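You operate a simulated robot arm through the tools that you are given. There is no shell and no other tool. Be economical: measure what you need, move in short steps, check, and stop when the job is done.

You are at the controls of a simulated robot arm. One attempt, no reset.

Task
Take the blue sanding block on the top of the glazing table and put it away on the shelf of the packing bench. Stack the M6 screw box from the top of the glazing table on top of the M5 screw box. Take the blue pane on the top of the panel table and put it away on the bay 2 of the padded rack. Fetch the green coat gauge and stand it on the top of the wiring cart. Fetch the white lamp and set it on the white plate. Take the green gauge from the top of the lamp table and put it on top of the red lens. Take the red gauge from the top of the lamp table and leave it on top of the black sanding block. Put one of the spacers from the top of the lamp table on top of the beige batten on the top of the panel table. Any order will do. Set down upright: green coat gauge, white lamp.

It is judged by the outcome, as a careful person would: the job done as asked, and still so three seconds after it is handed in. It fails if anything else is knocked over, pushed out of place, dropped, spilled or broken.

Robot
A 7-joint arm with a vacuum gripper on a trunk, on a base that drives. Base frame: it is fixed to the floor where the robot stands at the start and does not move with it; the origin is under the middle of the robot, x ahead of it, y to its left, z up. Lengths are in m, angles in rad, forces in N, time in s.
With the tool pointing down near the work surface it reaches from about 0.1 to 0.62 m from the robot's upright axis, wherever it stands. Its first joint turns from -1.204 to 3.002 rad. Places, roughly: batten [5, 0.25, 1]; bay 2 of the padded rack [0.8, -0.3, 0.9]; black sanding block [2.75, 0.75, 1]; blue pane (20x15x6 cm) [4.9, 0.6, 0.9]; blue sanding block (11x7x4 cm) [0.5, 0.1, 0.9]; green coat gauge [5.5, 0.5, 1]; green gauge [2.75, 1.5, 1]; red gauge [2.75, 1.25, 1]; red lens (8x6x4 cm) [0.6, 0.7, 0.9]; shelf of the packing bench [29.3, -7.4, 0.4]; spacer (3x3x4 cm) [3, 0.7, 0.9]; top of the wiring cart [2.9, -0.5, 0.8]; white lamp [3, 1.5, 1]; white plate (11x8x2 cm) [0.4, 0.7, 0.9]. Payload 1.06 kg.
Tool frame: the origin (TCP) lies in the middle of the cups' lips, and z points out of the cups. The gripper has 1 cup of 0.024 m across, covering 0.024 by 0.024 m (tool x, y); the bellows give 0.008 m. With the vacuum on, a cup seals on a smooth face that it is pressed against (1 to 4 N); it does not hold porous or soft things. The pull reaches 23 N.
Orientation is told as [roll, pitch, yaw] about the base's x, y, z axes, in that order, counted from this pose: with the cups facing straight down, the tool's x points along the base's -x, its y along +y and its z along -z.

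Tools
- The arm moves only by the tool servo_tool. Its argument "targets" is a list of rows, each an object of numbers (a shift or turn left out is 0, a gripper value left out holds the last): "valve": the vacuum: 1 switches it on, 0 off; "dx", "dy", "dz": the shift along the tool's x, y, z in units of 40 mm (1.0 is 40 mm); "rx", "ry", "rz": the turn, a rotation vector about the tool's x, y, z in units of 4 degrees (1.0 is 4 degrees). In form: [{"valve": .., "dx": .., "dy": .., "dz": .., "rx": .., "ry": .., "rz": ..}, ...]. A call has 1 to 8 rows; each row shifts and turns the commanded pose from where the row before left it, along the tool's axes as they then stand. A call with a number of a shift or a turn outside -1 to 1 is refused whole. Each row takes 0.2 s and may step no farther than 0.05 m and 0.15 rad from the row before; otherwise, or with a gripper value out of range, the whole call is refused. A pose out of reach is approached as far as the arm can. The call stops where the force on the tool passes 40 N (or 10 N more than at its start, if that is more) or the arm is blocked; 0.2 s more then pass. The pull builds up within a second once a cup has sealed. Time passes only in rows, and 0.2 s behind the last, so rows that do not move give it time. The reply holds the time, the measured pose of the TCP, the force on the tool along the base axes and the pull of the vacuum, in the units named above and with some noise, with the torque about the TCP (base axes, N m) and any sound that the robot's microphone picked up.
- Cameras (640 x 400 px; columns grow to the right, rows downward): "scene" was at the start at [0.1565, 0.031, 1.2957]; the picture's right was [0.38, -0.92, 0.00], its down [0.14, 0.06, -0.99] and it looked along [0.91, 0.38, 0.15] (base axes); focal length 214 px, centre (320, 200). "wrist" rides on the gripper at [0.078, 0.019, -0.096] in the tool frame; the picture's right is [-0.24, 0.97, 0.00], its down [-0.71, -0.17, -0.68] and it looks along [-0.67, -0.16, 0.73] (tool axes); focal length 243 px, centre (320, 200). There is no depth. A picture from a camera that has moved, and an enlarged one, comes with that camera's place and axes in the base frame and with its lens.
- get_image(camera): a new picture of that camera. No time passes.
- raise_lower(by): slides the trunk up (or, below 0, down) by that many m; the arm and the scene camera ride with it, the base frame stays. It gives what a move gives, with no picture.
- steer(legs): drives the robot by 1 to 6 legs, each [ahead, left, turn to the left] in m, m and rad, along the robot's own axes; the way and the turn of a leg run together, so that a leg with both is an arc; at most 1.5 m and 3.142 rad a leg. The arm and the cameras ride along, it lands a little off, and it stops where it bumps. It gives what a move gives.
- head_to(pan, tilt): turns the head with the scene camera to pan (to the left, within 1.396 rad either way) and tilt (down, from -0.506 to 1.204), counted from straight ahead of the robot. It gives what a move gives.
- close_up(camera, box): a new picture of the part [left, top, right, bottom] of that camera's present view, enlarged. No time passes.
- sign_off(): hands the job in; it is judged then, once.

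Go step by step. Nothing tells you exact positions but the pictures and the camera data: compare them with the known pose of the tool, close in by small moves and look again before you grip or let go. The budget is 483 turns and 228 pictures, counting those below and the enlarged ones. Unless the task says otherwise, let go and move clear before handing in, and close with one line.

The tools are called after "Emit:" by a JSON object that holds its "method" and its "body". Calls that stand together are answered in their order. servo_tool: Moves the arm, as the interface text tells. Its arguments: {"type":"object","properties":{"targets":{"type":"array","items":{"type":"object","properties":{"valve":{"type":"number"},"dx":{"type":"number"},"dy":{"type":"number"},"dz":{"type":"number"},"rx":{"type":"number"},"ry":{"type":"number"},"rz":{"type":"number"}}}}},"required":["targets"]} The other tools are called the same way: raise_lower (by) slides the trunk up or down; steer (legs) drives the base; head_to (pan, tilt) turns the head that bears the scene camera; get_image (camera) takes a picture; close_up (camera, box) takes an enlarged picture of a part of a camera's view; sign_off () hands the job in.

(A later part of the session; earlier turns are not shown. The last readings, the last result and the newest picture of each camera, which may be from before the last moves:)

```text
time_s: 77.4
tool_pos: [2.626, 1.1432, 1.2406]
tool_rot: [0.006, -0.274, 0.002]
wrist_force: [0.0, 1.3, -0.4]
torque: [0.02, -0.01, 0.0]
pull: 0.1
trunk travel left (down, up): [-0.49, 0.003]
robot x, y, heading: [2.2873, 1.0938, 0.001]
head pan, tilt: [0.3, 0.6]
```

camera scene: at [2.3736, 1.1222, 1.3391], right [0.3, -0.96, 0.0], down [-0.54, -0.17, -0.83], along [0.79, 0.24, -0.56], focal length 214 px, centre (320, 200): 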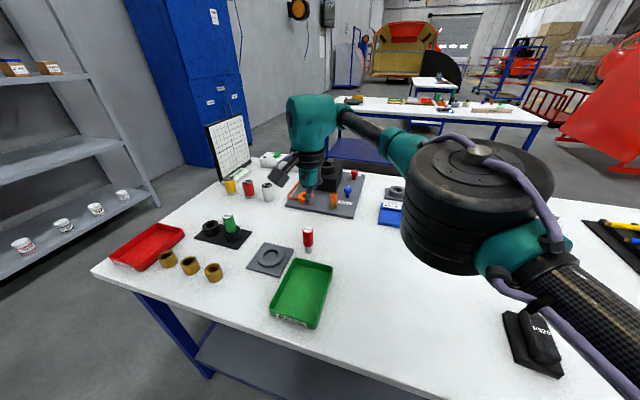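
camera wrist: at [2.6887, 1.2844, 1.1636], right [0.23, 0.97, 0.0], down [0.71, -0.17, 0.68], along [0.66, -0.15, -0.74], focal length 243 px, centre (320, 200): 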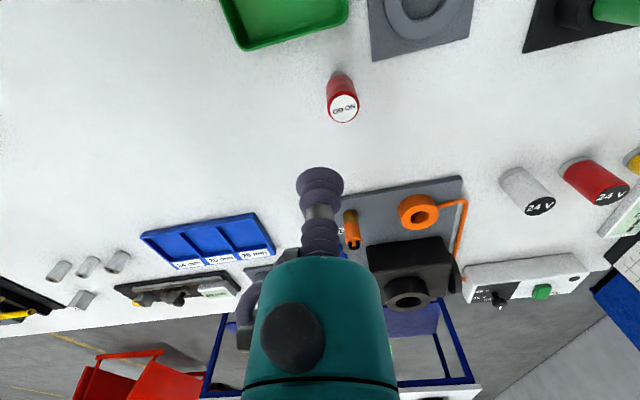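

Emit:
{"method": "raise_lower", "body": {"by": -0.1}}

Emit:
{"method": "get_image", "body": {"camera": "scene"}}

```text
time_s: 78.7
tool_pos: [2.6277, 1.1406, 1.1398]
tool_rot: [0.01, -0.275, 0.0]
wrist_force: [-0.2, -1.1, 0.2]
torque: [0.02, 0.01, 0.01]
pull: 0.1
trunk travel left (down, up): [-0.39, 0.103]
robot x, y, heading: [2.2845, 1.1033, -0.002]
head pan, tilt: [0.3, 0.6]
```

```text
189 pictures are left
camera scene: at [2.4485, 1.1223, 1.2268], right [0.3, -0.96, 0.0], down [-0.54, -0.17, -0.83], along [0.79, 0.24, -0.56], focal length 214 px, centre (320, 200)
```

scene: 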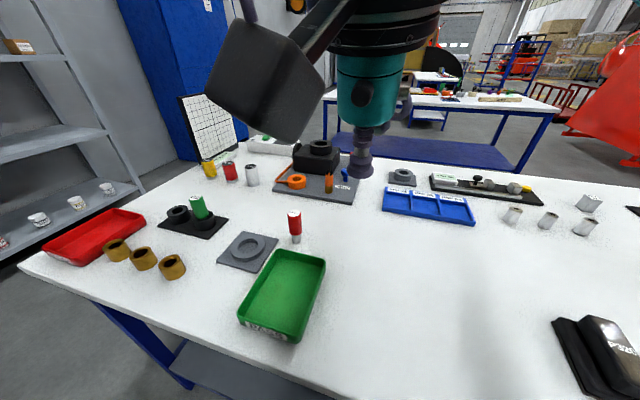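

Back to the old height with the trunk. I'll level the tool and drive a bit closer to the gauge.

Emit:
{"method": "servo_tool", "body": {"targets": [{"ry": 1}, {"ry": 1}, {"ry": 1}, {"ry": 0.95}]}}

Emit:
{"method": "steer", "body": {"legs": [[0.04, 0.12, 0]]}}

```text
time_s: 79.7
tool_pos: [2.6286, 1.1415, 1.1408]
tool_rot: [0.01, 0.003, 0.003]
wrist_force: [-0.1, -1.0, -0.3]
torque: [-0.01, -0.01, -0.02]
pull: 0.1
trunk travel left (down, up): [-0.39, 0.103]
robot x, y, heading: [2.2824, 1.0977, 0.002]
head pan, tilt: [0.3, 0.6]
```

```text
time_s: 81.0
tool_pos: [2.6676, 1.2608, 1.1404]
tool_rot: [0.008, 0.005, 0.003]
wrist_force: [-0.2, -0.5, -0.8]
torque: [-0.03, 0.01, -0.01]
pull: 0.1
trunk travel left (down, up): [-0.39, 0.103]
robot x, y, heading: [2.3268, 1.2195, -0.001]
head pan, tilt: [0.3, 0.6]
```

Now I'll go above the gauge again.

Emit:
{"method": "servo_tool", "body": {"targets": [{"dx": -0.9, "dy": 0.3, "dz": 0.5}, {"dx": -0.9, "dy": 0.3, "dz": 0.8}, {"dx": -1, "dz": 0.8}, {"dz": 0.9}, {"dz": 0.8}, {}]}}

Emit:
{"method": "close_up", "body": {"camera": "wrist", "box": [240, 80, 400, 240]}}

```text
refused: row 3 steps farther than a row can; nothing moved
```

```text
2.50 times, centred on (320, 160) of wrist
camera zoom: at [2.59, 1.2803, 1.2357], right [0.23, 0.97, 0.01], down [0.71, -0.17, 0.68], along [0.66, -0.15, -0.73], focal length 606 px, centre (320, 300)
```

zoom: 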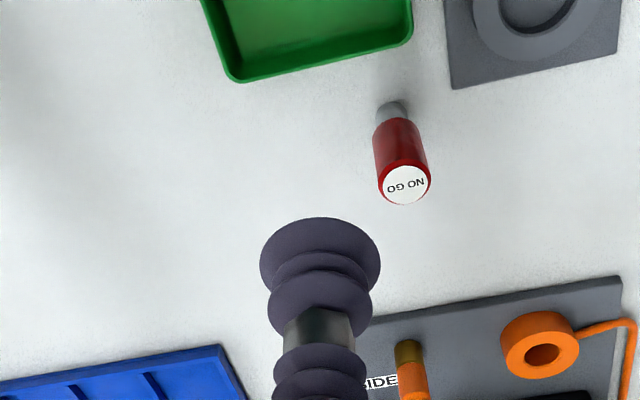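

That row was too long; same move in smaller rows.

Emit:
{"method": "servo_tool", "body": {"targets": [{"dx": -0.9, "dy": 0.3, "dz": 0.5}, {"dx": -0.9, "dy": 0.3, "dz": 0.6}, {"dx": -0.9, "dz": 0.8}, {"dz": 1}, {"dz": 0.9}, {}]}}

Emit:
{"method": "close_up", "body": {"camera": "wrist", "box": [240, 80, 400, 240]}}

```text
time_s: 82.4
tool_pos: [2.776, 1.2846, 0.9869]
tool_rot: [0.008, 0.004, 0.004]
wrist_force: [0.4, -0.1, 0.4]
torque: [-0.03, 0.01, 0.01]
pull: 0.1
trunk travel left (down, up): [-0.39, 0.103]
robot x, y, heading: [2.3267, 1.216, 0.0]
head pan, tilt: [0.3, 0.6]
```

```text
2.50 times, centred on (320, 160) of wrist
camera zoom: at [2.6988, 1.3041, 1.082], right [0.23, 0.97, 0.01], down [0.71, -0.17, 0.68], along [0.66, -0.15, -0.73], focal length 606 px, centre (320, 300)
```

zoom: 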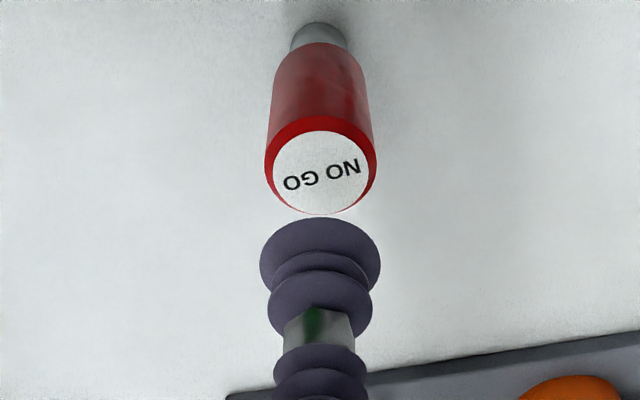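

The gauge cap is now in line; I'll shift 3 mm ahead, drop lower and check again.

Emit:
{"method": "servo_tool", "body": {"targets": [{"dx": -0.07, "dz": 0.4}, {"dz": 0.35}, {}]}}

Emit:
{"method": "close_up", "body": {"camera": "wrist", "box": [240, 80, 400, 240]}}

Emit:
{"method": "close_up", "body": {"camera": "scene", "box": [240, 150, 360, 260]}}

```text
time_s: 83.2
tool_pos: [2.7782, 1.2867, 0.9588]
tool_rot: [0.007, 0.004, 0.003]
wrist_force: [-0.9, -0.2, -0.8]
torque: [0.01, 0.01, -0.02]
pull: 0.0
trunk travel left (down, up): [-0.39, 0.103]
robot x, y, heading: [2.3276, 1.215, -0.002]
head pan, tilt: [0.3, 0.6]
```

```text
2.50 times, centred on (320, 160) of wrist
camera zoom: at [2.7009, 1.306, 1.0539], right [0.23, 0.97, 0.01], down [0.71, -0.17, 0.68], along [0.66, -0.15, -0.73], focal length 606 px, centre (320, 300)
```

zoom: 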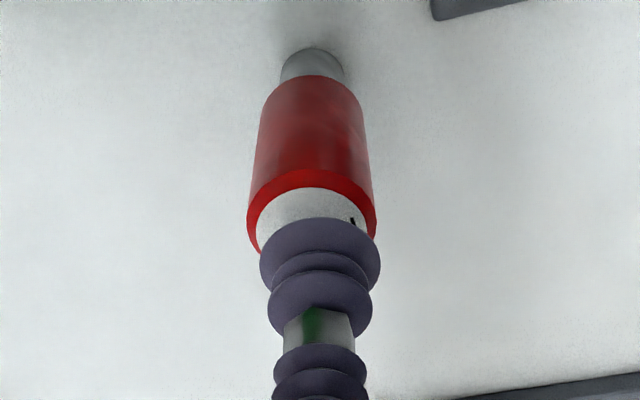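

```text
3.64 times, centred on (300, 205) of scene
camera zoom: at [2.4881, 1.2417, 1.2269], right [0.3, -0.96, 0.0], down [-0.54, -0.17, -0.83], along [0.79, 0.24, -0.56], focal length 780 px, centre (393, 182)
```

zoom: 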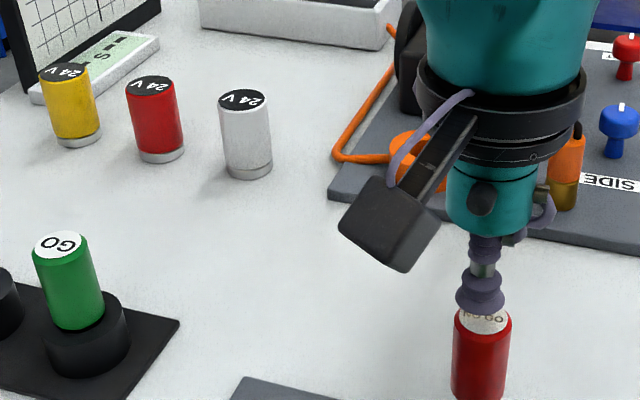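

Nearly centred; a tiny correction, then press down gently with vacuum on.

Emit:
{"method": "servo_tool", "body": {"targets": [{"dx": -0.03, "dy": -0.05, "dz": 0.2, "valve": 1}, {"dz": 0.1}, {"dz": 0.06}, {"dz": 0.06}, {}]}}

```text
time_s: 84.4
tool_pos: [2.7793, 1.2844, 0.9427]
tool_rot: [0.01, 0.002, 0.004]
wrist_force: [1.2, 1.3, 17.4]
torque: [-0.05, -0.07, 0.01]
pull: 23.9
trunk travel left (down, up): [-0.39, 0.103]
robot x, y, heading: [2.3242, 1.2223, -0.001]
head pan, tilt: [0.3, 0.6]
```

Sealed. I'll lift the gauge, draw back a little and drive right toward the black sanding block.

Emit:
{"method": "servo_tool", "body": {"targets": [{"dz": -0.2}, {"dz": -0.5}, {"dz": -1}, {"dz": -1}, {"dx": 0.8, "dz": -0.6}, {"dx": 0.8, "dz": -0.3}, {"dx": 0.8}]}}

Emit:
{"method": "steer", "body": {"legs": [[0, -0.4, 0]]}}

Emit:
{"method": "head_to", "body": {"pan": -0.4, "tilt": 0.8}}

Emit:
{"method": "get_image", "body": {"camera": "scene"}}

Emit:
{"method": "get_image", "body": {"camera": "wrist"}}

```text
time_s: 86.0
tool_pos: [2.6817, 1.2812, 1.0846]
tool_rot: [0.008, 0.003, 0.001]
wrist_force: [0.0, 0.1, -0.9]
torque: [0.01, 0.01, 0.01]
pull: 22.5
trunk travel left (down, up): [-0.39, 0.103]
robot x, y, heading: [2.3285, 1.2157, 0.001]
head pan, tilt: [0.3, 0.6]
```

```text
time_s: 88.5
tool_pos: [2.6817, 0.8821, 1.0855]
tool_rot: [0.008, 0.003, -0.001]
wrist_force: [0.1, -1.1, -2.1]
torque: [0.02, 0.03, -0.04]
pull: 23.0
trunk travel left (down, up): [-0.39, 0.103]
robot x, y, heading: [2.3222, 0.8207, -0.007]
head pan, tilt: [0.3, 0.6]
```

```text
time_s: 89.6
tool_pos: [2.6802, 0.8813, 1.0853]
tool_rot: [0.009, 0.003, -0.001]
wrist_force: [0.5, 0.0, -0.7]
torque: [0.05, 0.03, 0.03]
pull: 23.3
trunk travel left (down, up): [-0.39, 0.103]
robot x, y, heading: [2.3246, 0.8204, -0.008]
head pan, tilt: [-0.4, 0.799]
```

```text
184 pictures are left
camera scene: at [2.4766, 0.7861, 1.21], right [-0.39, -0.92, 0.0], down [-0.66, 0.28, -0.7], along [0.64, -0.27, -0.72], focal length 214 px, centre (320, 200)
```

scene: 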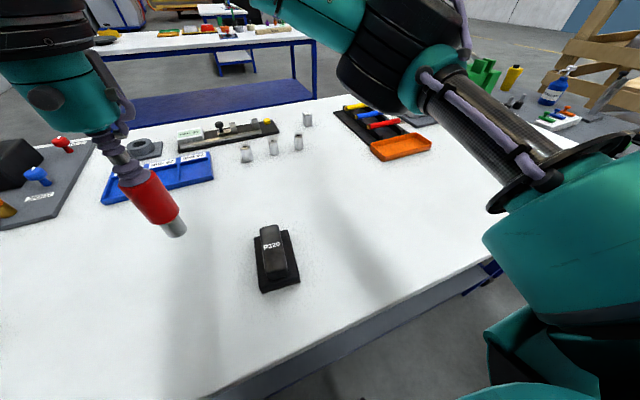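

```text
183 pictures are left
camera wrist: at [2.6032, 0.9018, 1.1808], right [0.24, 0.97, 0.01], down [0.71, -0.18, 0.68], along [0.66, -0.16, -0.73], focal length 243 px, centre (320, 200)
```

wrist: 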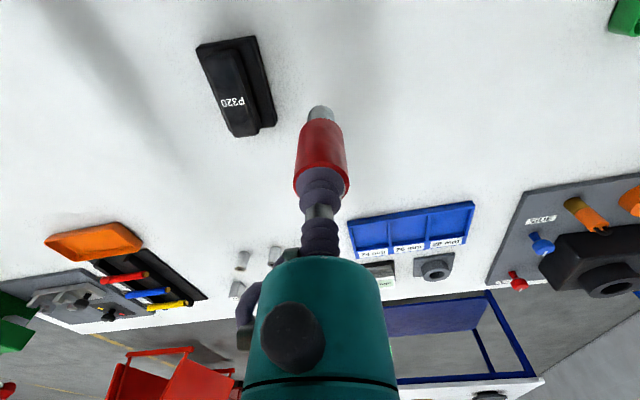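

I'll look closely at the black block's top.

Emit:
{"method": "close_up", "body": {"camera": "scene", "box": [210, 200, 340, 310]}}

Emit:
{"method": "close_up", "body": {"camera": "wrist", "box": [160, 10, 380, 200]}}

```text
3.64 times, centred on (275, 255) of scene
camera zoom: at [2.4766, 0.7861, 1.21], right [-0.39, -0.92, 0.0], down [-0.66, 0.28, -0.7], along [0.64, -0.27, -0.72], focal length 780 px, centre (484, 0)
```

zoom: 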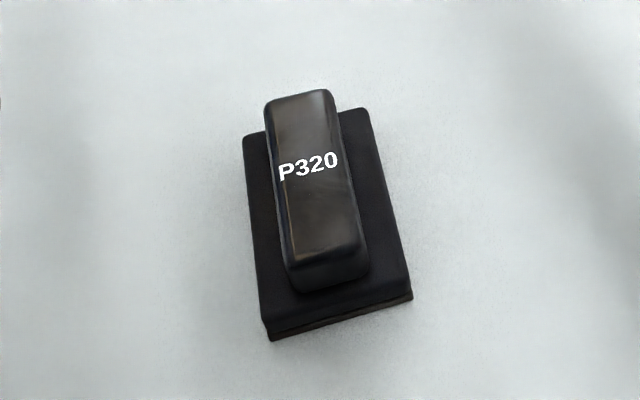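

```text
2.11 times, centred on (270, 105) of wrist
camera zoom: at [2.6032, 0.9018, 1.1808], right [0.24, 0.97, 0.01], down [0.71, -0.18, 0.68], along [0.66, -0.16, -0.73], focal length 511 px, centre (425, 400)
```

zoom: 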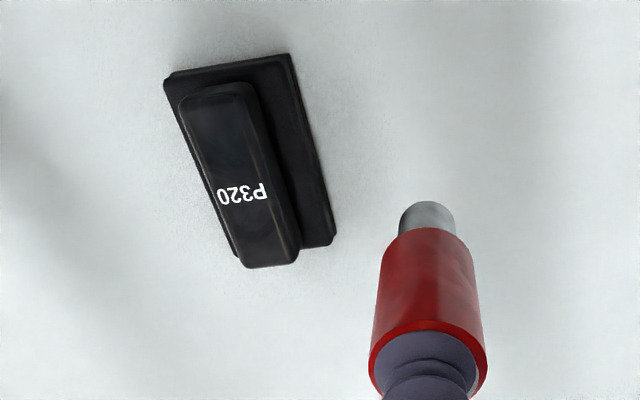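

The handle top is at about (2.678, 0.785, 0.90), 31 mm wide. I'll bring the gauge over it and look again.

Emit:
{"method": "servo_tool", "body": {"targets": [{"dy": -0.8}, {"dy": -0.8}, {"dy": -0.8}, {"dz": 0.8}, {"dz": 0.7}, {}]}}

Emit:
{"method": "close_up", "body": {"camera": "scene", "box": [210, 180, 340, 310]}}

Emit:
{"method": "close_up", "body": {"camera": "wrist", "box": [220, 10, 420, 210]}}

```text
time_s: 91.0
tool_pos: [2.6794, 0.7851, 1.0253]
tool_rot: [0.006, 0.004, -0.002]
wrist_force: [0.2, 0.9, -0.2]
torque: [0.0, 0.01, -0.03]
pull: 23.1
trunk travel left (down, up): [-0.39, 0.103]
robot x, y, heading: [2.3259, 0.8217, -0.009]
head pan, tilt: [-0.4, 0.799]
```

```text
3.08 times, centred on (275, 245) of scene
camera zoom: at [2.4765, 0.786, 1.21], right [-0.39, -0.92, 0.0], down [-0.66, 0.28, -0.7], along [0.64, -0.28, -0.72], focal length 660 px, centre (458, 62)
```

zoom: 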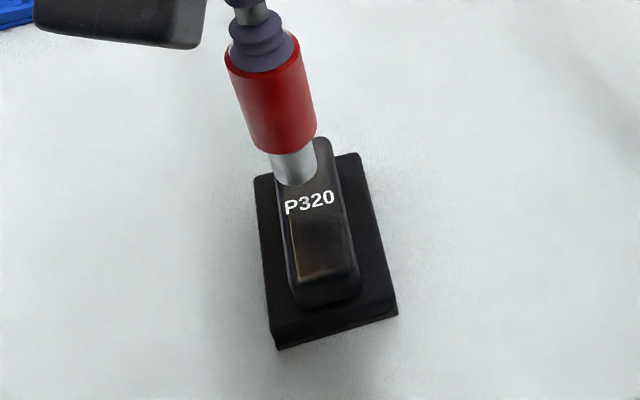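

```text
2.00 times, centred on (320, 110) of wrist
camera zoom: at [2.6023, 0.805, 1.1206], right [0.24, 0.97, 0.01], down [0.71, -0.18, 0.68], along [0.66, -0.16, -0.73], focal length 485 px, centre (320, 380)
```

zoom: 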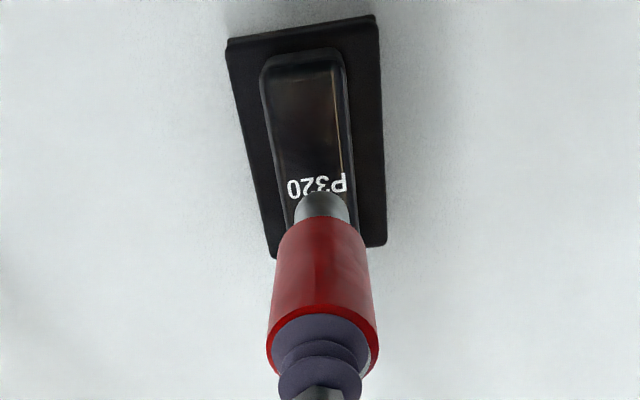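

The stem lines up over the middle of the handle. I'll lower gently until contact.

Emit:
{"method": "servo_tool", "body": {"targets": [{"dz": 0.4}, {"dz": 0.3}, {"dz": 0.15}, {}]}}

Emit:
{"method": "close_up", "body": {"camera": "scene", "box": [210, 180, 340, 310]}}

Emit:
{"method": "close_up", "body": {"camera": "wrist", "box": [220, 10, 420, 210]}}

```text
time_s: 92.0
tool_pos: [2.6797, 0.7858, 0.9915]
tool_rot: [0.008, 0.0, -0.004]
wrist_force: [1.0, -1.0, 17.8]
torque: [-0.1, -0.01, 0.0]
pull: 22.8
trunk travel left (down, up): [-0.39, 0.103]
robot x, y, heading: [2.326, 0.8176, 0.003]
head pan, tilt: [-0.4, 0.799]
```

```text
3.08 times, centred on (275, 245) of scene
camera zoom: at [2.4756, 0.786, 1.2103], right [-0.39, -0.92, 0.0], down [-0.66, 0.28, -0.7], along [0.64, -0.28, -0.72], focal length 660 px, centre (458, 62)
```

zoom: 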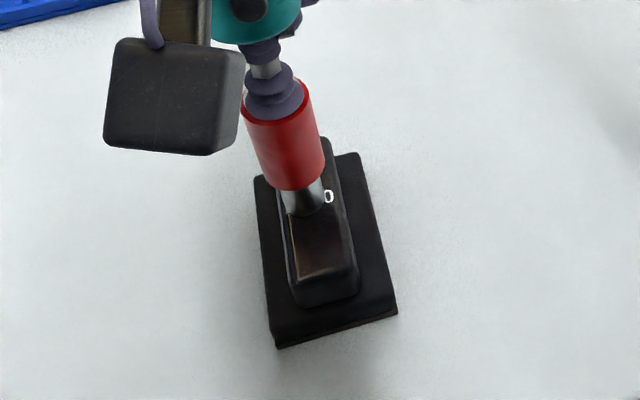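

```text
2.00 times, centred on (320, 110) of wrist
camera zoom: at [2.6022, 0.8058, 1.087], right [0.24, 0.97, 0.01], down [0.71, -0.18, 0.68], along [0.66, -0.16, -0.73], focal length 485 px, centre (320, 380)
```

zoom: 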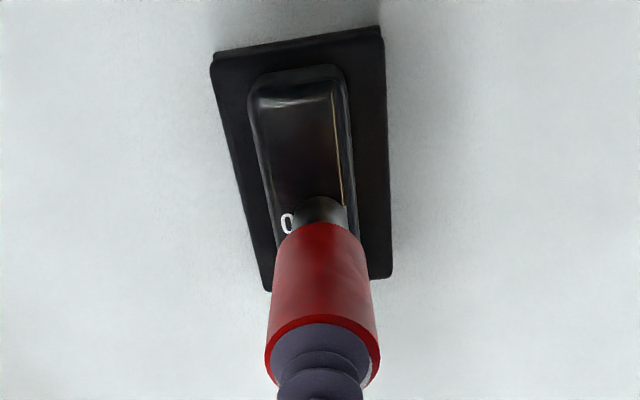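

Contact, but the stem is about 4 mm too far to the left of the handle's midline. I'll lift slightly, shift right and set down again.

Emit:
{"method": "servo_tool", "body": {"targets": [{"dz": -0.3}, {"dy": -0.115}, {"dz": 0.1}, {"dz": 0.08}, {"dz": 0.04}, {}]}}

Emit:
{"method": "close_up", "body": {"camera": "scene", "box": [210, 180, 340, 310]}}

Emit:
{"method": "close_up", "body": {"camera": "wrist", "box": [220, 10, 420, 210]}}

```text
time_s: 93.4
tool_pos: [2.6812, 0.7819, 0.9938]
tool_rot: [0.006, 0.004, -0.001]
wrist_force: [-0.1, -0.5, -0.6]
torque: [-0.02, 0.03, -0.01]
pull: 23.1
trunk travel left (down, up): [-0.39, 0.103]
robot x, y, heading: [2.3249, 0.8195, -0.004]
head pan, tilt: [-0.4, 0.799]
```

```text
3.08 times, centred on (275, 245) of scene
camera zoom: at [2.4766, 0.786, 1.21], right [-0.39, -0.92, 0.0], down [-0.66, 0.28, -0.7], along [0.64, -0.28, -0.72], focal length 660 px, centre (458, 62)
```

zoom: 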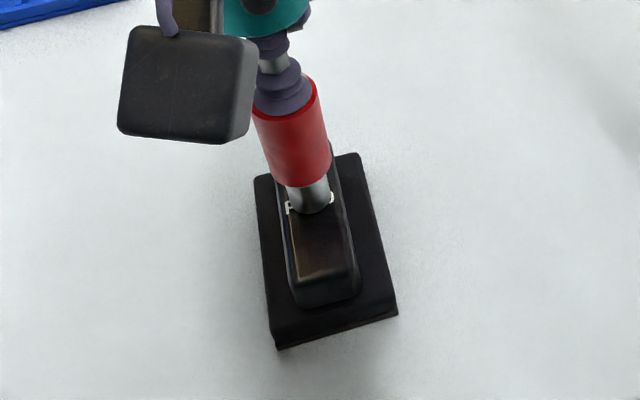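

```text
2.00 times, centred on (320, 110) of wrist
camera zoom: at [2.6028, 0.8022, 1.0891], right [0.24, 0.97, 0.01], down [0.71, -0.18, 0.68], along [0.66, -0.16, -0.73], focal length 485 px, centre (320, 380)
```

zoom: 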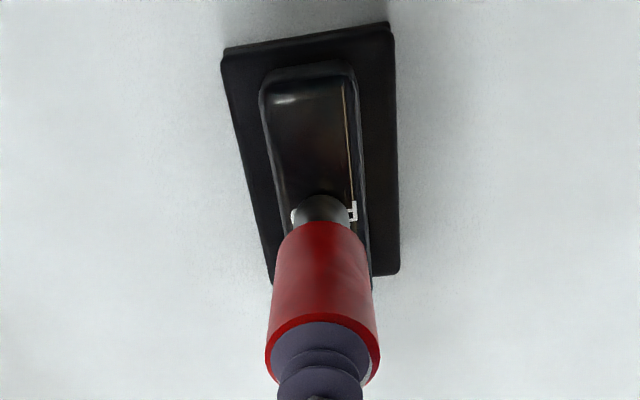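

Now it sits between the P and the 0, well centred and just above the surface. I'll lower the last millimetres, release and back off.

Emit:
{"method": "servo_tool", "body": {"targets": [{"dz": 0.04}, {"dz": 0.03}, {}, {"valve": 0}, {}, {}, {}, {}]}}

```text
time_s: 95.2
tool_pos: [2.6795, 0.7827, 0.9907]
tool_rot: [0.008, 0.004, -0.001]
wrist_force: [-0.5, 1.0, 3.6]
torque: [0.02, -0.03, 0.02]
pull: 0.1
trunk travel left (down, up): [-0.39, 0.103]
robot x, y, heading: [2.3279, 0.8176, -0.009]
head pan, tilt: [-0.4, 0.799]
```

Emit:
{"method": "servo_tool", "body": {"targets": [{"dz": -0.1}, {"dz": -0.2}, {"dz": -0.6}, {"dz": -1}, {}]}}

Emit:
{"method": "get_image", "body": {"camera": "scene"}}

Emit:
{"method": "get_image", "body": {"camera": "wrist"}}

```text
time_s: 96.4
tool_pos: [2.679, 0.781, 1.0664]
tool_rot: [0.008, 0.004, -0.002]
wrist_force: [0.0, -0.6, 0.7]
torque: [-0.02, 0.02, -0.03]
pull: 0.0
trunk travel left (down, up): [-0.39, 0.103]
robot x, y, heading: [2.3218, 0.8173, -0.013]
head pan, tilt: [-0.4, 0.799]
```

```text
174 pictures are left
camera scene: at [2.4766, 0.786, 1.21], right [-0.39, -0.92, 0.0], down [-0.66, 0.28, -0.7], along [0.64, -0.28, -0.72], focal length 214 px, centre (320, 200)
```

scene: 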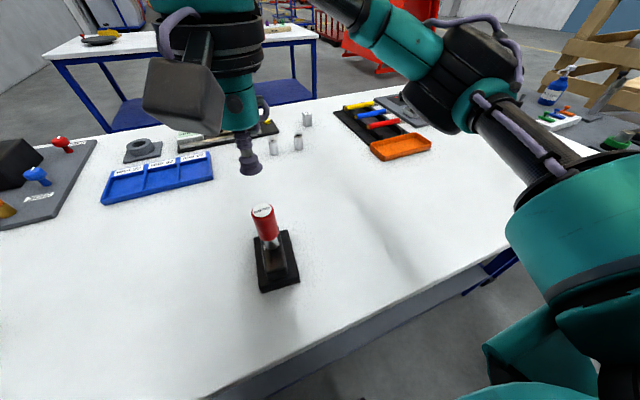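

```text
173 pictures are left
camera wrist: at [2.6019, 0.8018, 1.1622], right [0.24, 0.97, 0.01], down [0.71, -0.18, 0.68], along [0.66, -0.16, -0.73], focal length 243 px, centre (320, 200)
```

wrist: 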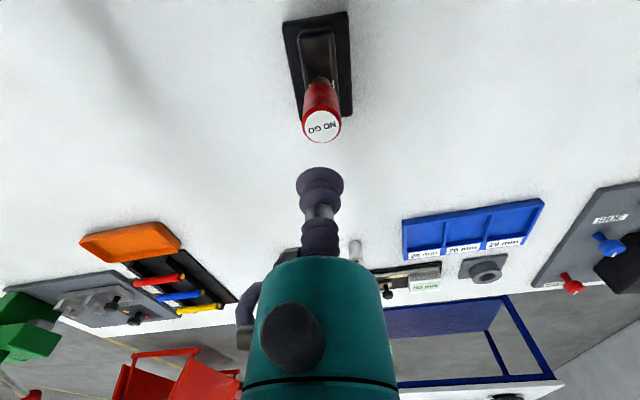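

The red gauge stands on the black block. The spacers are beyond reach from this side, so I'll go around to the far side; first back out and look at the passage by the wiring cart.

Emit:
{"method": "servo_tool", "body": {"targets": [{"dz": -1}, {"dz": -1}, {"dz": -0.5}]}}

Emit:
{"method": "steer", "body": {"legs": [[-0.5, 0, 0.01], [0, -1.4, 0], [0, -0.6, 0]]}}

Emit:
{"method": "head_to", "body": {"pan": 0.1, "tilt": 0.5}}

Emit:
{"method": "get_image", "body": {"camera": "scene"}}

```text
time_s: 97.2
tool_pos: [2.6799, 0.7809, 1.166]
tool_rot: [0.008, 0.004, -0.002]
wrist_force: [-0.3, 0.2, 0.2]
torque: [0.02, 0.02, 0.02]
pull: 0.0
trunk travel left (down, up): [-0.39, 0.103]
robot x, y, heading: [2.3263, 0.8179, -0.005]
head pan, tilt: [-0.4, 0.799]
```

```text
time_s: 109.6
tool_pos: [2.1281, -1.2211, 1.1652]
tool_rot: [0.009, 0.003, -0.04]
wrist_force: [-0.4, 0.1, -0.1]
torque: [-0.01, 0.02, 0.01]
pull: 0.0
trunk travel left (down, up): [-0.39, 0.103]
robot x, y, heading: [1.7709, -1.1708, -0.041]
head pan, tilt: [-0.4, 0.799]
```

```text
time_s: 110.5
tool_pos: [2.1279, -1.2213, 1.1651]
tool_rot: [0.009, 0.004, -0.039]
wrist_force: [-0.6, -0.1, 0.1]
torque: [-0.01, 0.0, -0.03]
pull: 0.1
trunk travel left (down, up): [-0.39, 0.103]
robot x, y, heading: [1.7746, -1.1702, -0.043]
head pan, tilt: [0.099, 0.499]
```

```text
172 pictures are left
camera scene: at [1.9429, -1.1683, 1.2359], right [0.05, -1.0, 0.0], down [-0.48, -0.03, -0.88], along [0.88, 0.05, -0.48], focal length 214 px, centre (320, 200)
```

scene: 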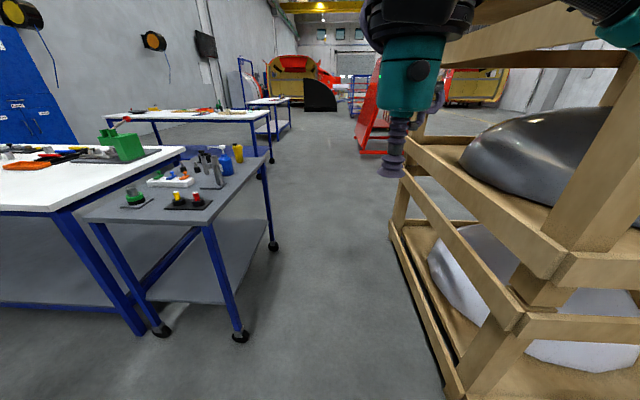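

The passage between cart and crate is about 1 m wide and I'm centred in it. I'll drive through, then left into the gap behind the lamp table, and turn around.

Emit:
{"method": "steer", "body": {"legs": [[0, 0, 0.042], [1.3, -0.03, 0], [0.8, 0, 0], [0, 1.0, 0], [0, 0.75, 0], [0, 0, 3.1]]}}

Emit:
{"method": "head_to", "body": {"pan": 0.0, "tilt": 0.6}}

Emit:
{"method": "get_image", "body": {"camera": "scene"}}

```text
time_s: 137.2
tool_pos: [3.5258, 0.6223, 1.1648]
tool_rot: [0.01, 0.004, 3.098]
wrist_force: [-0.8, -0.6, -0.2]
torque: [0.0, -0.01, -0.04]
pull: 0.1
trunk travel left (down, up): [-0.39, 0.103]
robot x, y, heading: [3.879, 0.5689, 3.095]
head pan, tilt: [0.099, 0.499]
```

```text
time_s: 137.8
tool_pos: [3.5242, 0.6224, 1.1653]
tool_rot: [0.008, 0.001, 3.098]
wrist_force: [-0.2, 1.3, -1.0]
torque: [0.02, 0.0, 0.01]
pull: 0.0
trunk travel left (down, up): [-0.39, 0.103]
robot x, y, heading: [3.8777, 0.5678, 3.095]
head pan, tilt: [0.0, 0.6]
```

```text
171 pictures are left
camera scene: at [3.712, 0.5766, 1.2269], right [0.05, 1.0, 0.0], down [0.56, -0.03, -0.83], along [-0.82, 0.04, -0.56], focal length 214 px, centre (320, 200)
```

scene: 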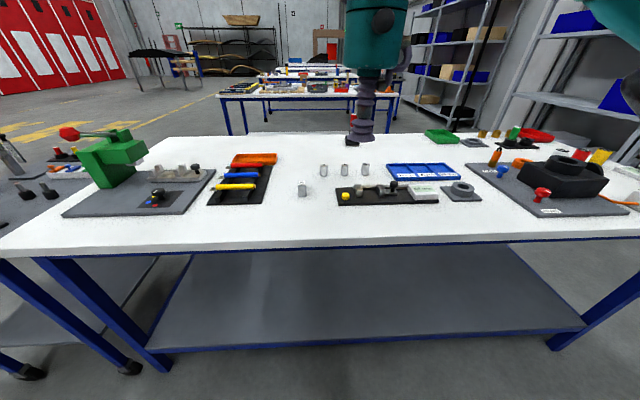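

The nearest spacer is at about (3.14, 0.545). I'll move up to the table and look with the wrist camera.

Emit:
{"method": "steer", "body": {"legs": [[0.28, 0, 0.045]]}}

Emit:
{"method": "servo_tool", "body": {"targets": [{"dz": 0.5, "dy": -0.5, "rz": 0.1}, {"dz": 0.8, "dy": -0.5}]}}

Emit:
{"method": "get_image", "body": {"camera": "wrist"}}

Emit:
{"method": "get_image", "body": {"camera": "scene"}}

```text
time_s: 139.8
tool_pos: [3.2432, 0.6128, 1.1653]
tool_rot: [0.007, 0.004, -3.135]
wrist_force: [-0.7, 0.0, -0.7]
torque: [-0.01, -0.01, 0.01]
pull: 0.0
trunk travel left (down, up): [-0.39, 0.103]
robot x, y, heading: [3.6011, 0.5725, -3.135]
head pan, tilt: [0.0, 0.6]
```

```text
time_s: 140.4
tool_pos: [3.2452, 0.653, 1.113]
tool_rot: [0.007, 0.004, 3.138]
wrist_force: [-0.7, -0.8, -0.7]
torque: [0.02, 0.03, 0.0]
pull: 0.0
trunk travel left (down, up): [-0.39, 0.103]
robot x, y, heading: [3.5968, 0.5779, -3.136]
head pan, tilt: [0.0, 0.6]
```

```text
170 pictures are left
camera wrist: at [3.3228, 0.6347, 1.2086], right [-0.24, -0.97, 0.01], down [-0.71, 0.18, 0.68], along [-0.66, 0.16, -0.73], focal length 243 px, centre (320, 200)
```

wrist: 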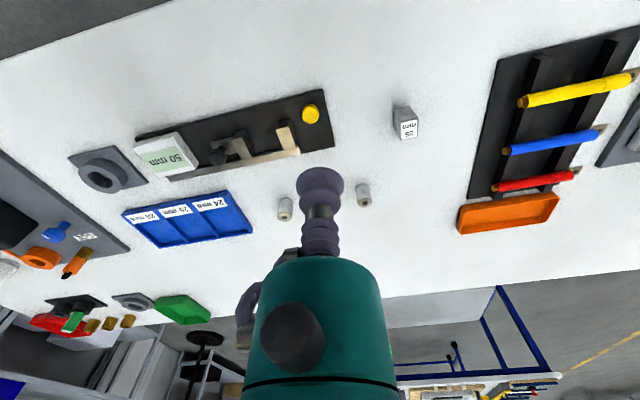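

```text
169 pictures are left
camera scene: at [3.4323, 0.5755, 1.2269], right [0.0, 1.0, 0.0], down [0.56, 0.0, -0.83], along [-0.83, 0.0, -0.56], focal length 214 px, centre (320, 200)
```

scene: 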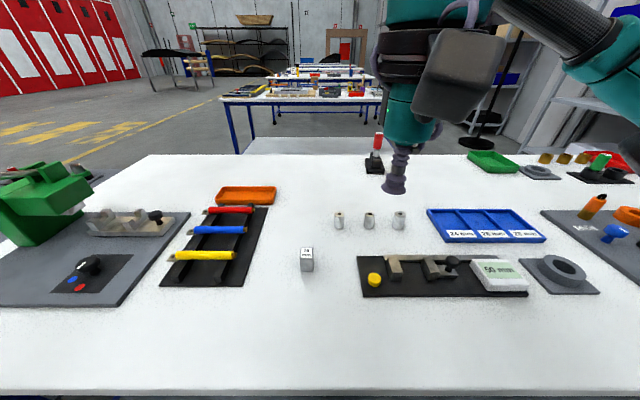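

The three round pieces at x≈3.0, y≈0.62/0.70/0.78 are the spacers; the nearer square one is a 25 mm reference block. I'll look at the spacer tops.

Emit:
{"method": "close_up", "body": {"camera": "wrist", "box": [250, 90, 430, 250]}}

Emit:
{"method": "close_up", "body": {"camera": "scene", "box": [280, 190, 440, 290]}}

```text
2.50 times, centred on (340, 170) of wrist
camera zoom: at [3.3228, 0.6347, 1.2086], right [-0.24, -0.97, 0.01], down [-0.71, 0.18, 0.68], along [-0.66, 0.16, -0.73], focal length 606 px, centre (270, 275)
```

zoom: 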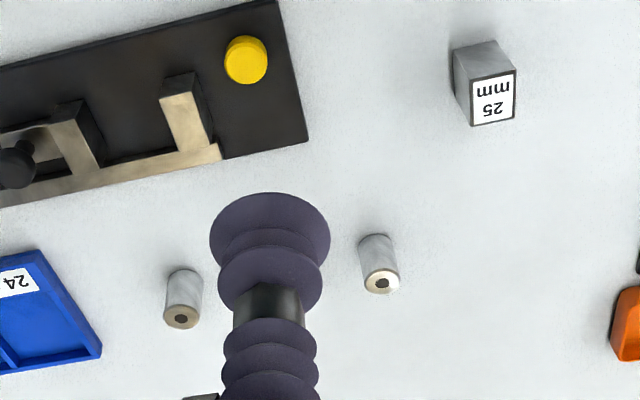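

```text
4.00 times, centred on (360, 240) of scene
camera zoom: at [3.4323, 0.5755, 1.2269], right [0.0, 1.0, 0.0], down [0.56, 0.0, -0.83], along [-0.83, 0.0, -0.56], focal length 858 px, centre (160, 40)
```

zoom: 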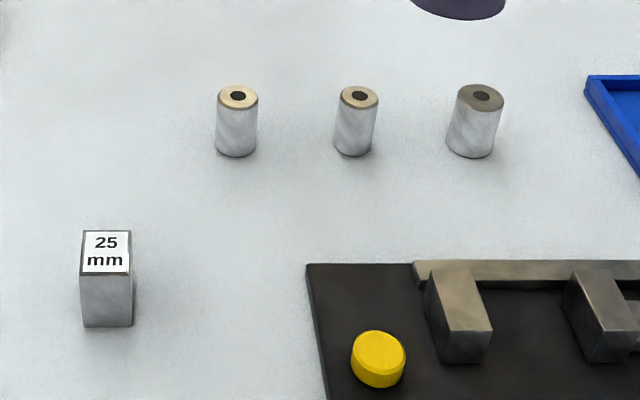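

The spacers have a small hole in the top; I'll try the largest one at (3.01, 0.774). First I shift the base nearer.

Emit:
{"method": "servo_tool", "body": {"targets": [{"dz": -0.5}]}}

Emit:
{"method": "steer", "body": {"legs": [[0.05, -0.17, 0]]}}

Emit:
{"method": "get_image", "body": {"camera": "wrist"}}

```text
time_s: 140.8
tool_pos: [3.2446, 0.6519, 1.1335]
tool_rot: [0.009, 0.003, 3.142]
wrist_force: [0.0, 0.4, -0.1]
torque: [-0.03, -0.02, 0.01]
pull: 0.1
trunk travel left (down, up): [-0.39, 0.103]
robot x, y, heading: [3.5991, 0.573, -3.141]
head pan, tilt: [0.0, 0.6]
```

```text
time_s: 142.3
tool_pos: [3.1953, 0.8257, 1.1321]
tool_rot: [0.008, 0.003, 3.138]
wrist_force: [-0.9, -0.5, 0.1]
torque: [-0.05, 0.03, -0.01]
pull: 0.1
trunk travel left (down, up): [-0.39, 0.103]
robot x, y, heading: [3.5538, 0.7479, 3.141]
head pan, tilt: [0.0, 0.6]
```

```text
166 pictures are left
camera wrist: at [3.273, 0.8076, 1.2286], right [-0.24, -0.97, 0.01], down [-0.71, 0.18, 0.68], along [-0.66, 0.16, -0.73], focal length 243 px, centre (320, 200)
```

wrist: 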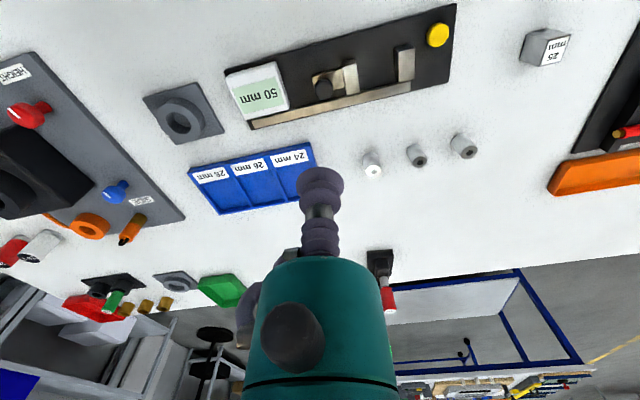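

Moving over the spacer while descending.

Emit:
{"method": "servo_tool", "body": {"targets": [{"dx": -0.8, "dy": 0.4, "dz": 0.7}, {"dx": -0.8, "dy": 0.4, "dz": 0.7}, {"dx": -0.8, "dy": 0.4, "dz": 0.7}, {"dx": -0.8, "dz": 0.7}, {"dx": -0.8, "dz": 0.7}, {"dx": -0.6, "dz": 0.3}, {}]}}

Emit:
{"method": "close_up", "body": {"camera": "wrist", "box": [240, 40, 400, 240]}}

```text
time_s: 143.9
tool_pos: [3.0102, 0.7748, 0.9789]
tool_rot: [0.006, 0.004, 3.138]
wrist_force: [0.0, -0.8, 1.2]
torque: [-0.04, 0.0, -0.05]
pull: 0.1
trunk travel left (down, up): [-0.39, 0.103]
robot x, y, heading: [3.5501, 0.7482, 3.143]
head pan, tilt: [0.0, 0.6]
```

```text
2.00 times, centred on (320, 140) of wrist
camera zoom: at [3.0884, 0.7581, 1.0751], right [-0.24, -0.97, 0.01], down [-0.71, 0.18, 0.68], along [-0.66, 0.16, -0.73], focal length 485 px, centre (320, 320)
```

zoom: 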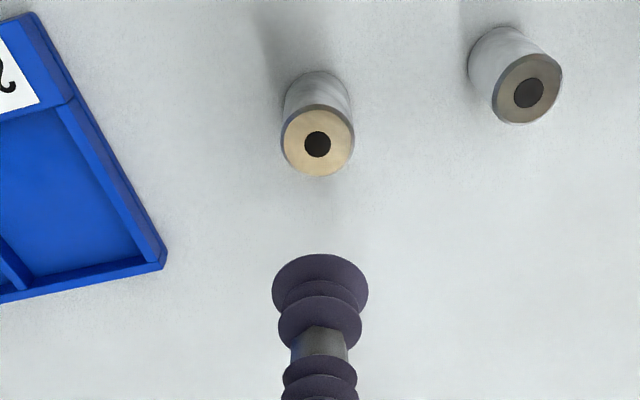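

The spacer is about 5 mm nearer to me than the cup. I'll adjust and come lower.

Emit:
{"method": "servo_tool", "body": {"targets": [{"dx": 0.12, "dz": 0.6}, {"dz": 0.6}, {"dz": 0.2}, {}]}}

Emit:
{"method": "close_up", "body": {"camera": "wrist", "box": [240, 40, 400, 240]}}

```text
time_s: 144.9
tool_pos: [3.0157, 0.7749, 0.9246]
tool_rot: [0.008, 0.004, 3.139]
wrist_force: [-0.7, 0.1, -0.5]
torque: [0.03, -0.01, 0.0]
pull: 0.1
trunk travel left (down, up): [-0.39, 0.103]
robot x, y, heading: [3.5501, 0.7508, 3.138]
head pan, tilt: [0.0, 0.6]
```

```text
2.00 times, centred on (320, 140) of wrist
camera zoom: at [3.0943, 0.7572, 1.0193], right [-0.24, -0.97, 0.01], down [-0.71, 0.18, 0.68], along [-0.66, 0.16, -0.73], focal length 485 px, centre (320, 320)
```

zoom: 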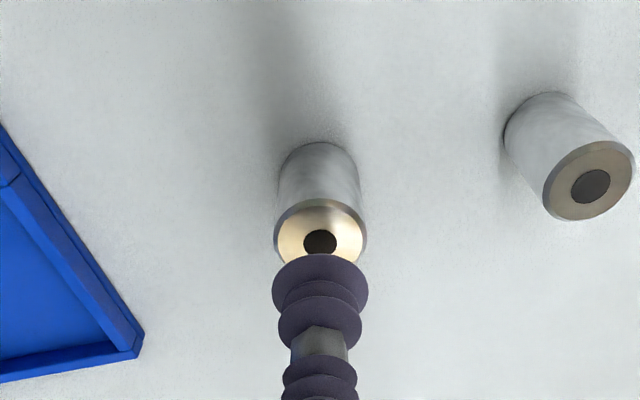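

Well centred. Pressing down gently with vacuum on.

Emit:
{"method": "servo_tool", "body": {"targets": [{"dz": 0.4, "valve": 1}, {"dz": 0.15}, {"dz": 0.07}, {"dz": 0.07}, {}, {}]}}

```text
time_s: 146.3
tool_pos: [3.0163, 0.7751, 0.8985]
tool_rot: [0.009, 0.001, 3.139]
wrist_force: [-1.2, -0.2, 13.9]
torque: [0.03, 0.05, 0.01]
pull: 22.9
trunk travel left (down, up): [-0.39, 0.103]
robot x, y, heading: [3.5496, 0.7506, 3.14]
head pan, tilt: [0.0, 0.6]
```

Sealed. I'll lift, draw back, and turn to the panel table.

Emit:
{"method": "servo_tool", "body": {"targets": [{"dz": -0.3}, {"dz": -0.8}, {"dz": -1}, {"dz": -1}, {"dx": 1, "dz": -0.5}, {"dx": 1, "dz": -0.5}, {"dx": 1, "dz": -0.5}, {"dx": 1}]}}

Emit:
{"method": "steer", "body": {"legs": [[-0.3, 0, 0], [0, 0, -3.1416], [0.0, -0.4, 0]]}}

Emit:
{"method": "head_to", "body": {"pan": 0.1, "tilt": 0.5}}

Emit:
{"method": "get_image", "body": {"camera": "scene"}}

```text
time_s: 148.1
tool_pos: [3.177, 0.7765, 1.0807]
tool_rot: [0.007, 0.001, 3.137]
wrist_force: [-1.4, -0.1, -0.8]
torque: [0.0, 0.01, 0.03]
pull: 23.1
trunk travel left (down, up): [-0.39, 0.103]
robot x, y, heading: [3.5527, 0.7496, 3.142]
head pan, tilt: [0.0, 0.6]
```

```text
refused: -3.1416 is not a number from -3.14159 to 3.14159
```

```text
time_s: 148.8
tool_pos: [3.1754, 0.776, 1.0814]
tool_rot: [0.01, 0.005, 3.137]
wrist_force: [-0.5, 0.1, -0.1]
torque: [0.01, 0.02, 0.03]
pull: 22.8
trunk travel left (down, up): [-0.39, 0.103]
robot x, y, heading: [3.5485, 0.7475, 3.137]
head pan, tilt: [0.099, 0.499]
```

```text
163 pictures are left
camera scene: at [3.3812, 0.7381, 1.236], right [-0.1, 1.0, 0.0], down [0.48, 0.05, -0.88], along [-0.87, -0.09, -0.48], focal length 214 px, centre (320, 200)
```

scene: 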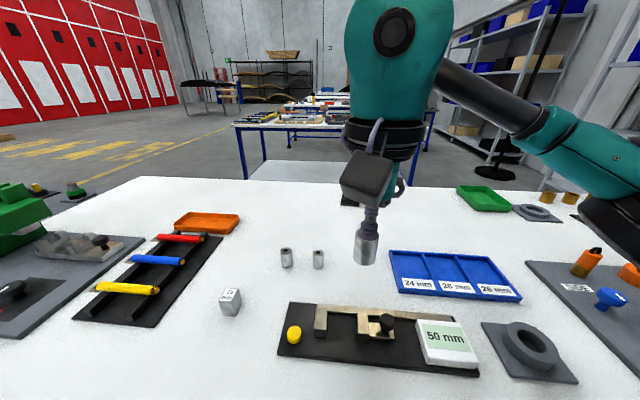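

Emit:
{"method": "steer", "body": {"legs": [[-0.3, 0, 0], [0, 0, -3.135], [0.0, -0.35, 0]]}}

Emit:
{"method": "get_image", "body": {"camera": "scene"}}

```text
time_s: 160.1
tool_pos: [4.2046, 0.3586, 1.0802]
tool_rot: [0.009, 0.003, -0.048]
wrist_force: [-0.1, 0.5, -0.4]
torque: [0.02, -0.02, 0.03]
pull: 23.1
trunk travel left (down, up): [-0.39, 0.103]
robot x, y, heading: [3.8335, 0.4022, -0.038]
head pan, tilt: [0.099, 0.499]
```

```text
162 pictures are left
camera scene: at [4.0003, 0.4021, 1.236], right [0.06, -1.0, 0.0], down [-0.48, -0.03, -0.88], along [0.88, 0.05, -0.48], focal length 214 px, centre (320, 200)
```

scene: 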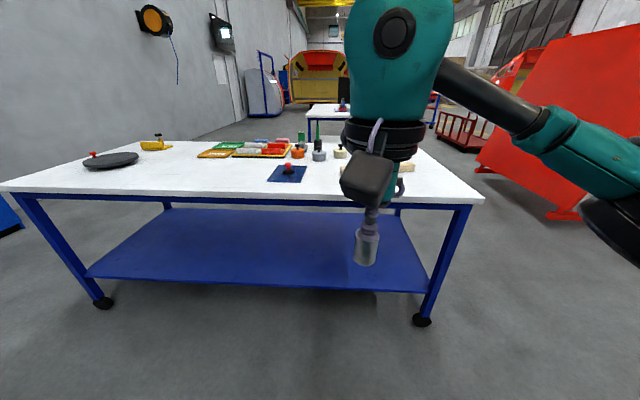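

The panel table's near edge is at about x=4.7. I'll drive closer and look for the batten.

Emit:
{"method": "steer", "body": {"legs": [[0.6, 0, 0.038]]}}

Emit:
{"method": "get_image", "body": {"camera": "scene"}}

Emit:
{"method": "get_image", "body": {"camera": "wrist"}}

```text
time_s: 163.5
tool_pos: [4.7994, 0.3601, 1.0813]
tool_rot: [0.007, 0.003, -0.004]
wrist_force: [0.2, 0.2, -0.3]
torque: [-0.02, 0.01, -0.02]
pull: 23.0
trunk travel left (down, up): [-0.39, 0.103]
robot x, y, heading: [4.4217, 0.3897, -0.003]
head pan, tilt: [0.099, 0.499]
```

```text
161 pictures are left
camera scene: at [4.5936, 0.3956, 1.2359], right [0.1, -1.0, 0.0], down [-0.48, -0.05, -0.88], along [0.87, 0.08, -0.48], focal length 214 px, centre (320, 200)
```

scene: 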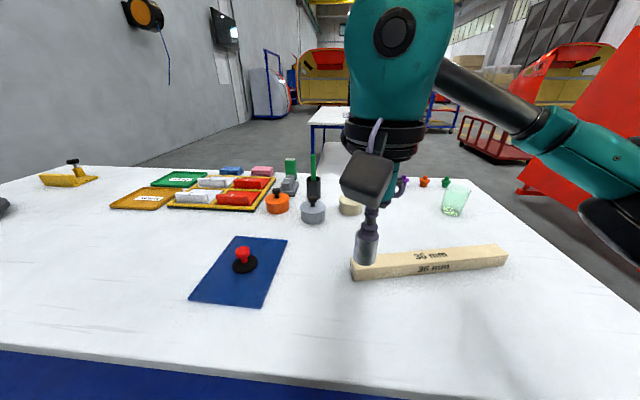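

```text
160 pictures are left
camera wrist: at [4.7219, 0.3801, 1.1764], right [0.24, 0.97, 0.01], down [0.71, -0.18, 0.68], along [0.66, -0.16, -0.73], focal length 243 px, centre (320, 200)
```

wrist: 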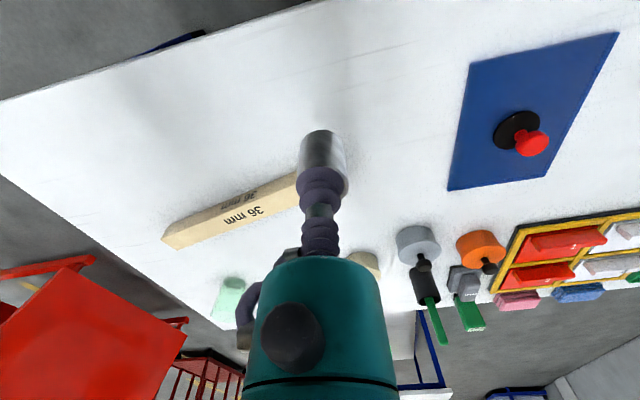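

The batten (36 mm wide) has its middle near (4.98, 0.18), top at about 0.90. I'll shift the base nearer and look at it from above.

Emit:
{"method": "steer", "body": {"legs": [[0.07, -0.18, 0]]}}

Emit:
{"method": "servo_tool", "body": {"targets": [{"dx": -0.9, "dz": 0.2}, {"dx": -0.9, "dz": 0.2}, {"dx": -0.4}, {}]}}

Emit:
{"method": "get_image", "body": {"camera": "wrist"}}

Emit:
{"method": "get_image", "body": {"camera": "scene"}}

```text
time_s: 165.1
tool_pos: [4.8685, 0.1778, 1.0808]
tool_rot: [0.008, 0.004, -0.004]
wrist_force: [0.5, 0.7, -0.6]
torque: [0.01, -0.01, 0.01]
pull: 22.2
trunk travel left (down, up): [-0.39, 0.103]
robot x, y, heading: [4.491, 0.2047, -0.002]
head pan, tilt: [0.099, 0.499]
```

```text
time_s: 166.1
tool_pos: [4.9566, 0.1776, 1.064]
tool_rot: [0.008, 0.003, -0.005]
wrist_force: [0.0, 0.2, -0.7]
torque: [0.01, 0.03, 0.02]
pull: 22.7
trunk travel left (down, up): [-0.39, 0.103]
robot x, y, heading: [4.4931, 0.2046, 0.001]
head pan, tilt: [0.099, 0.499]
```

```text
159 pictures are left
camera wrist: at [4.8796, 0.1967, 1.1592], right [0.24, 0.97, 0.01], down [0.71, -0.18, 0.68], along [0.66, -0.16, -0.73], focal length 243 px, centre (320, 200)
```

wrist: 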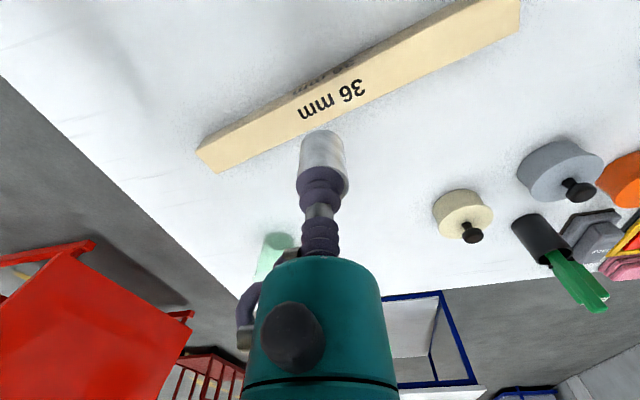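

```text
158 pictures are left
camera scene: at [4.6629, 0.2128, 1.236], right [0.1, -1.0, 0.0], down [-0.48, -0.05, -0.88], along [0.87, 0.09, -0.48], focal length 214 px, centre (320, 200)
```

scene: 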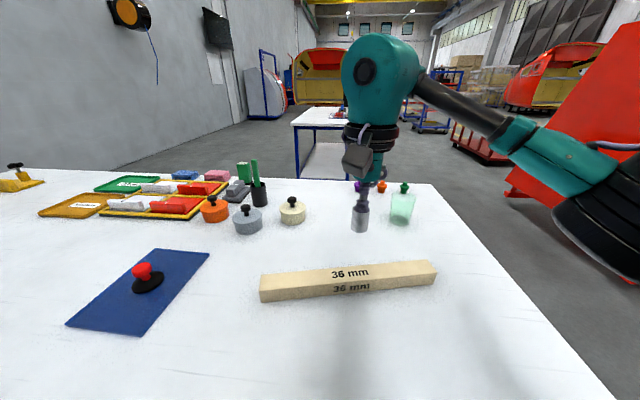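

The batten's centre at my y is x≈4.981, top z≈0.902. I'll move over and lower to just above.

Emit:
{"method": "servo_tool", "body": {"targets": [{"dx": -0.3, "dz": 0.6}, {"dx": -0.3, "dz": 0.6}, {"dz": 0.7}, {"dz": 0.5}, {}]}}

Emit:
{"method": "close_up", "body": {"camera": "wrist", "box": [220, 40, 420, 240]}}

Emit:
{"method": "close_up", "body": {"camera": "scene", "box": [280, 190, 440, 310]}}

```text
time_s: 167.3
tool_pos: [4.9807, 0.1798, 0.9692]
tool_rot: [0.006, 0.005, -0.002]
wrist_force: [0.3, 0.4, -1.3]
torque: [-0.02, 0.01, 0.0]
pull: 22.6
trunk travel left (down, up): [-0.39, 0.103]
robot x, y, heading: [4.4933, 0.2099, -0.001]
head pan, tilt: [0.099, 0.499]
```

```text
2.00 times, centred on (320, 140) of wrist
camera zoom: at [4.9037, 0.199, 1.0643], right [0.24, 0.97, 0.01], down [0.71, -0.18, 0.68], along [0.66, -0.16, -0.73], focal length 485 px, centre (320, 320)
```

zoom: 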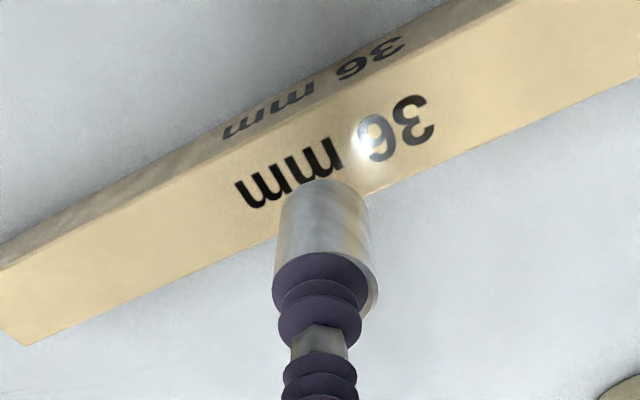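

```text
3.33 times, centred on (360, 250) of scene
camera zoom: at [4.6629, 0.2128, 1.236], right [0.1, -1.0, 0.0], down [-0.48, -0.05, -0.88], along [0.87, 0.09, -0.48], focal length 715 px, centre (187, 33)
```

zoom: 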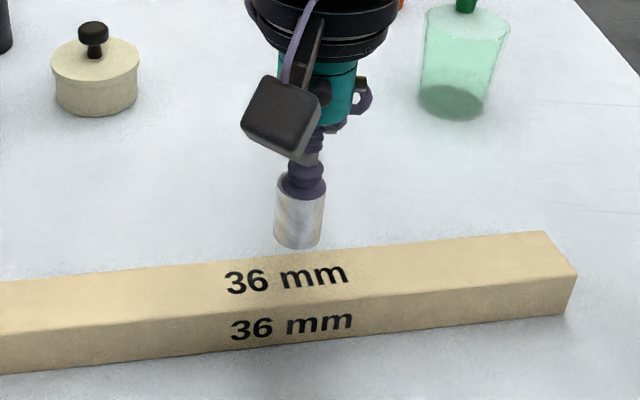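

Centred on the batten. Lowering until contact.

Emit:
{"method": "servo_tool", "body": {"targets": [{"dx": 0.04, "dz": 0.35}, {"dz": 0.2}, {"dz": 0.06}, {"dz": 0.05}, {}]}}

```text
time_s: 168.5
tool_pos: [4.9787, 0.178, 0.9425]
tool_rot: [0.006, 0.003, -0.003]
wrist_force: [-0.2, -0.5, -1.0]
torque: [-0.02, 0.02, -0.01]
pull: 22.5
trunk travel left (down, up): [-0.39, 0.103]
robot x, y, heading: [4.4946, 0.206, -0.002]
head pan, tilt: [0.099, 0.499]
```

Emit:
{"method": "servo_tool", "body": {"targets": [{"dz": 0.06}, {"dz": 0.05}, {}]}}

```text
time_s: 169.3
tool_pos: [4.9794, 0.1778, 0.9367]
tool_rot: [0.008, 0.003, -0.002]
wrist_force: [0.2, -0.1, -0.4]
torque: [0.0, 0.03, 0.0]
pull: 22.6
trunk travel left (down, up): [-0.39, 0.103]
robot x, y, heading: [4.4953, 0.2043, 0.002]
head pan, tilt: [0.099, 0.499]
```

Emit:
{"method": "servo_tool", "body": {"targets": [{"dz": 0.05}, {"dz": 0.05}, {}]}}

Emit:
{"method": "close_up", "body": {"camera": "scene", "box": [280, 190, 440, 310]}}

```text
time_s: 170.1
tool_pos: [4.9794, 0.1781, 0.9354]
tool_rot: [0.009, 0.001, -0.003]
wrist_force: [1.5, -1.8, 14.3]
torque: [-0.05, -0.04, 0.0]
pull: 23.0
trunk travel left (down, up): [-0.39, 0.103]
robot x, y, heading: [4.4929, 0.2023, -0.005]
head pan, tilt: [0.099, 0.499]
```

```text
3.33 times, centred on (360, 250) of scene
camera zoom: at [4.6621, 0.2127, 1.2362], right [0.1, -1.0, 0.0], down [-0.48, -0.05, -0.88], along [0.87, 0.09, -0.48], focal length 715 px, centre (187, 33)
```

zoom: 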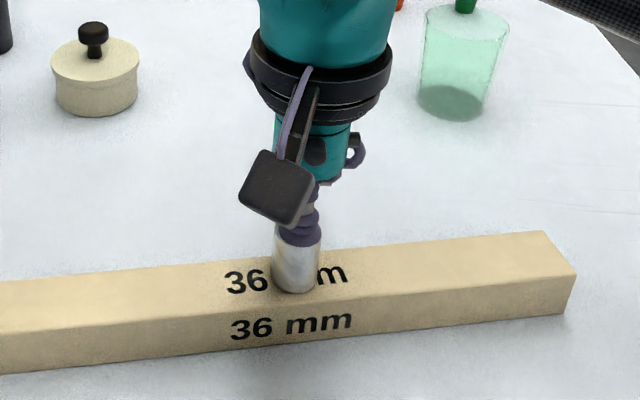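

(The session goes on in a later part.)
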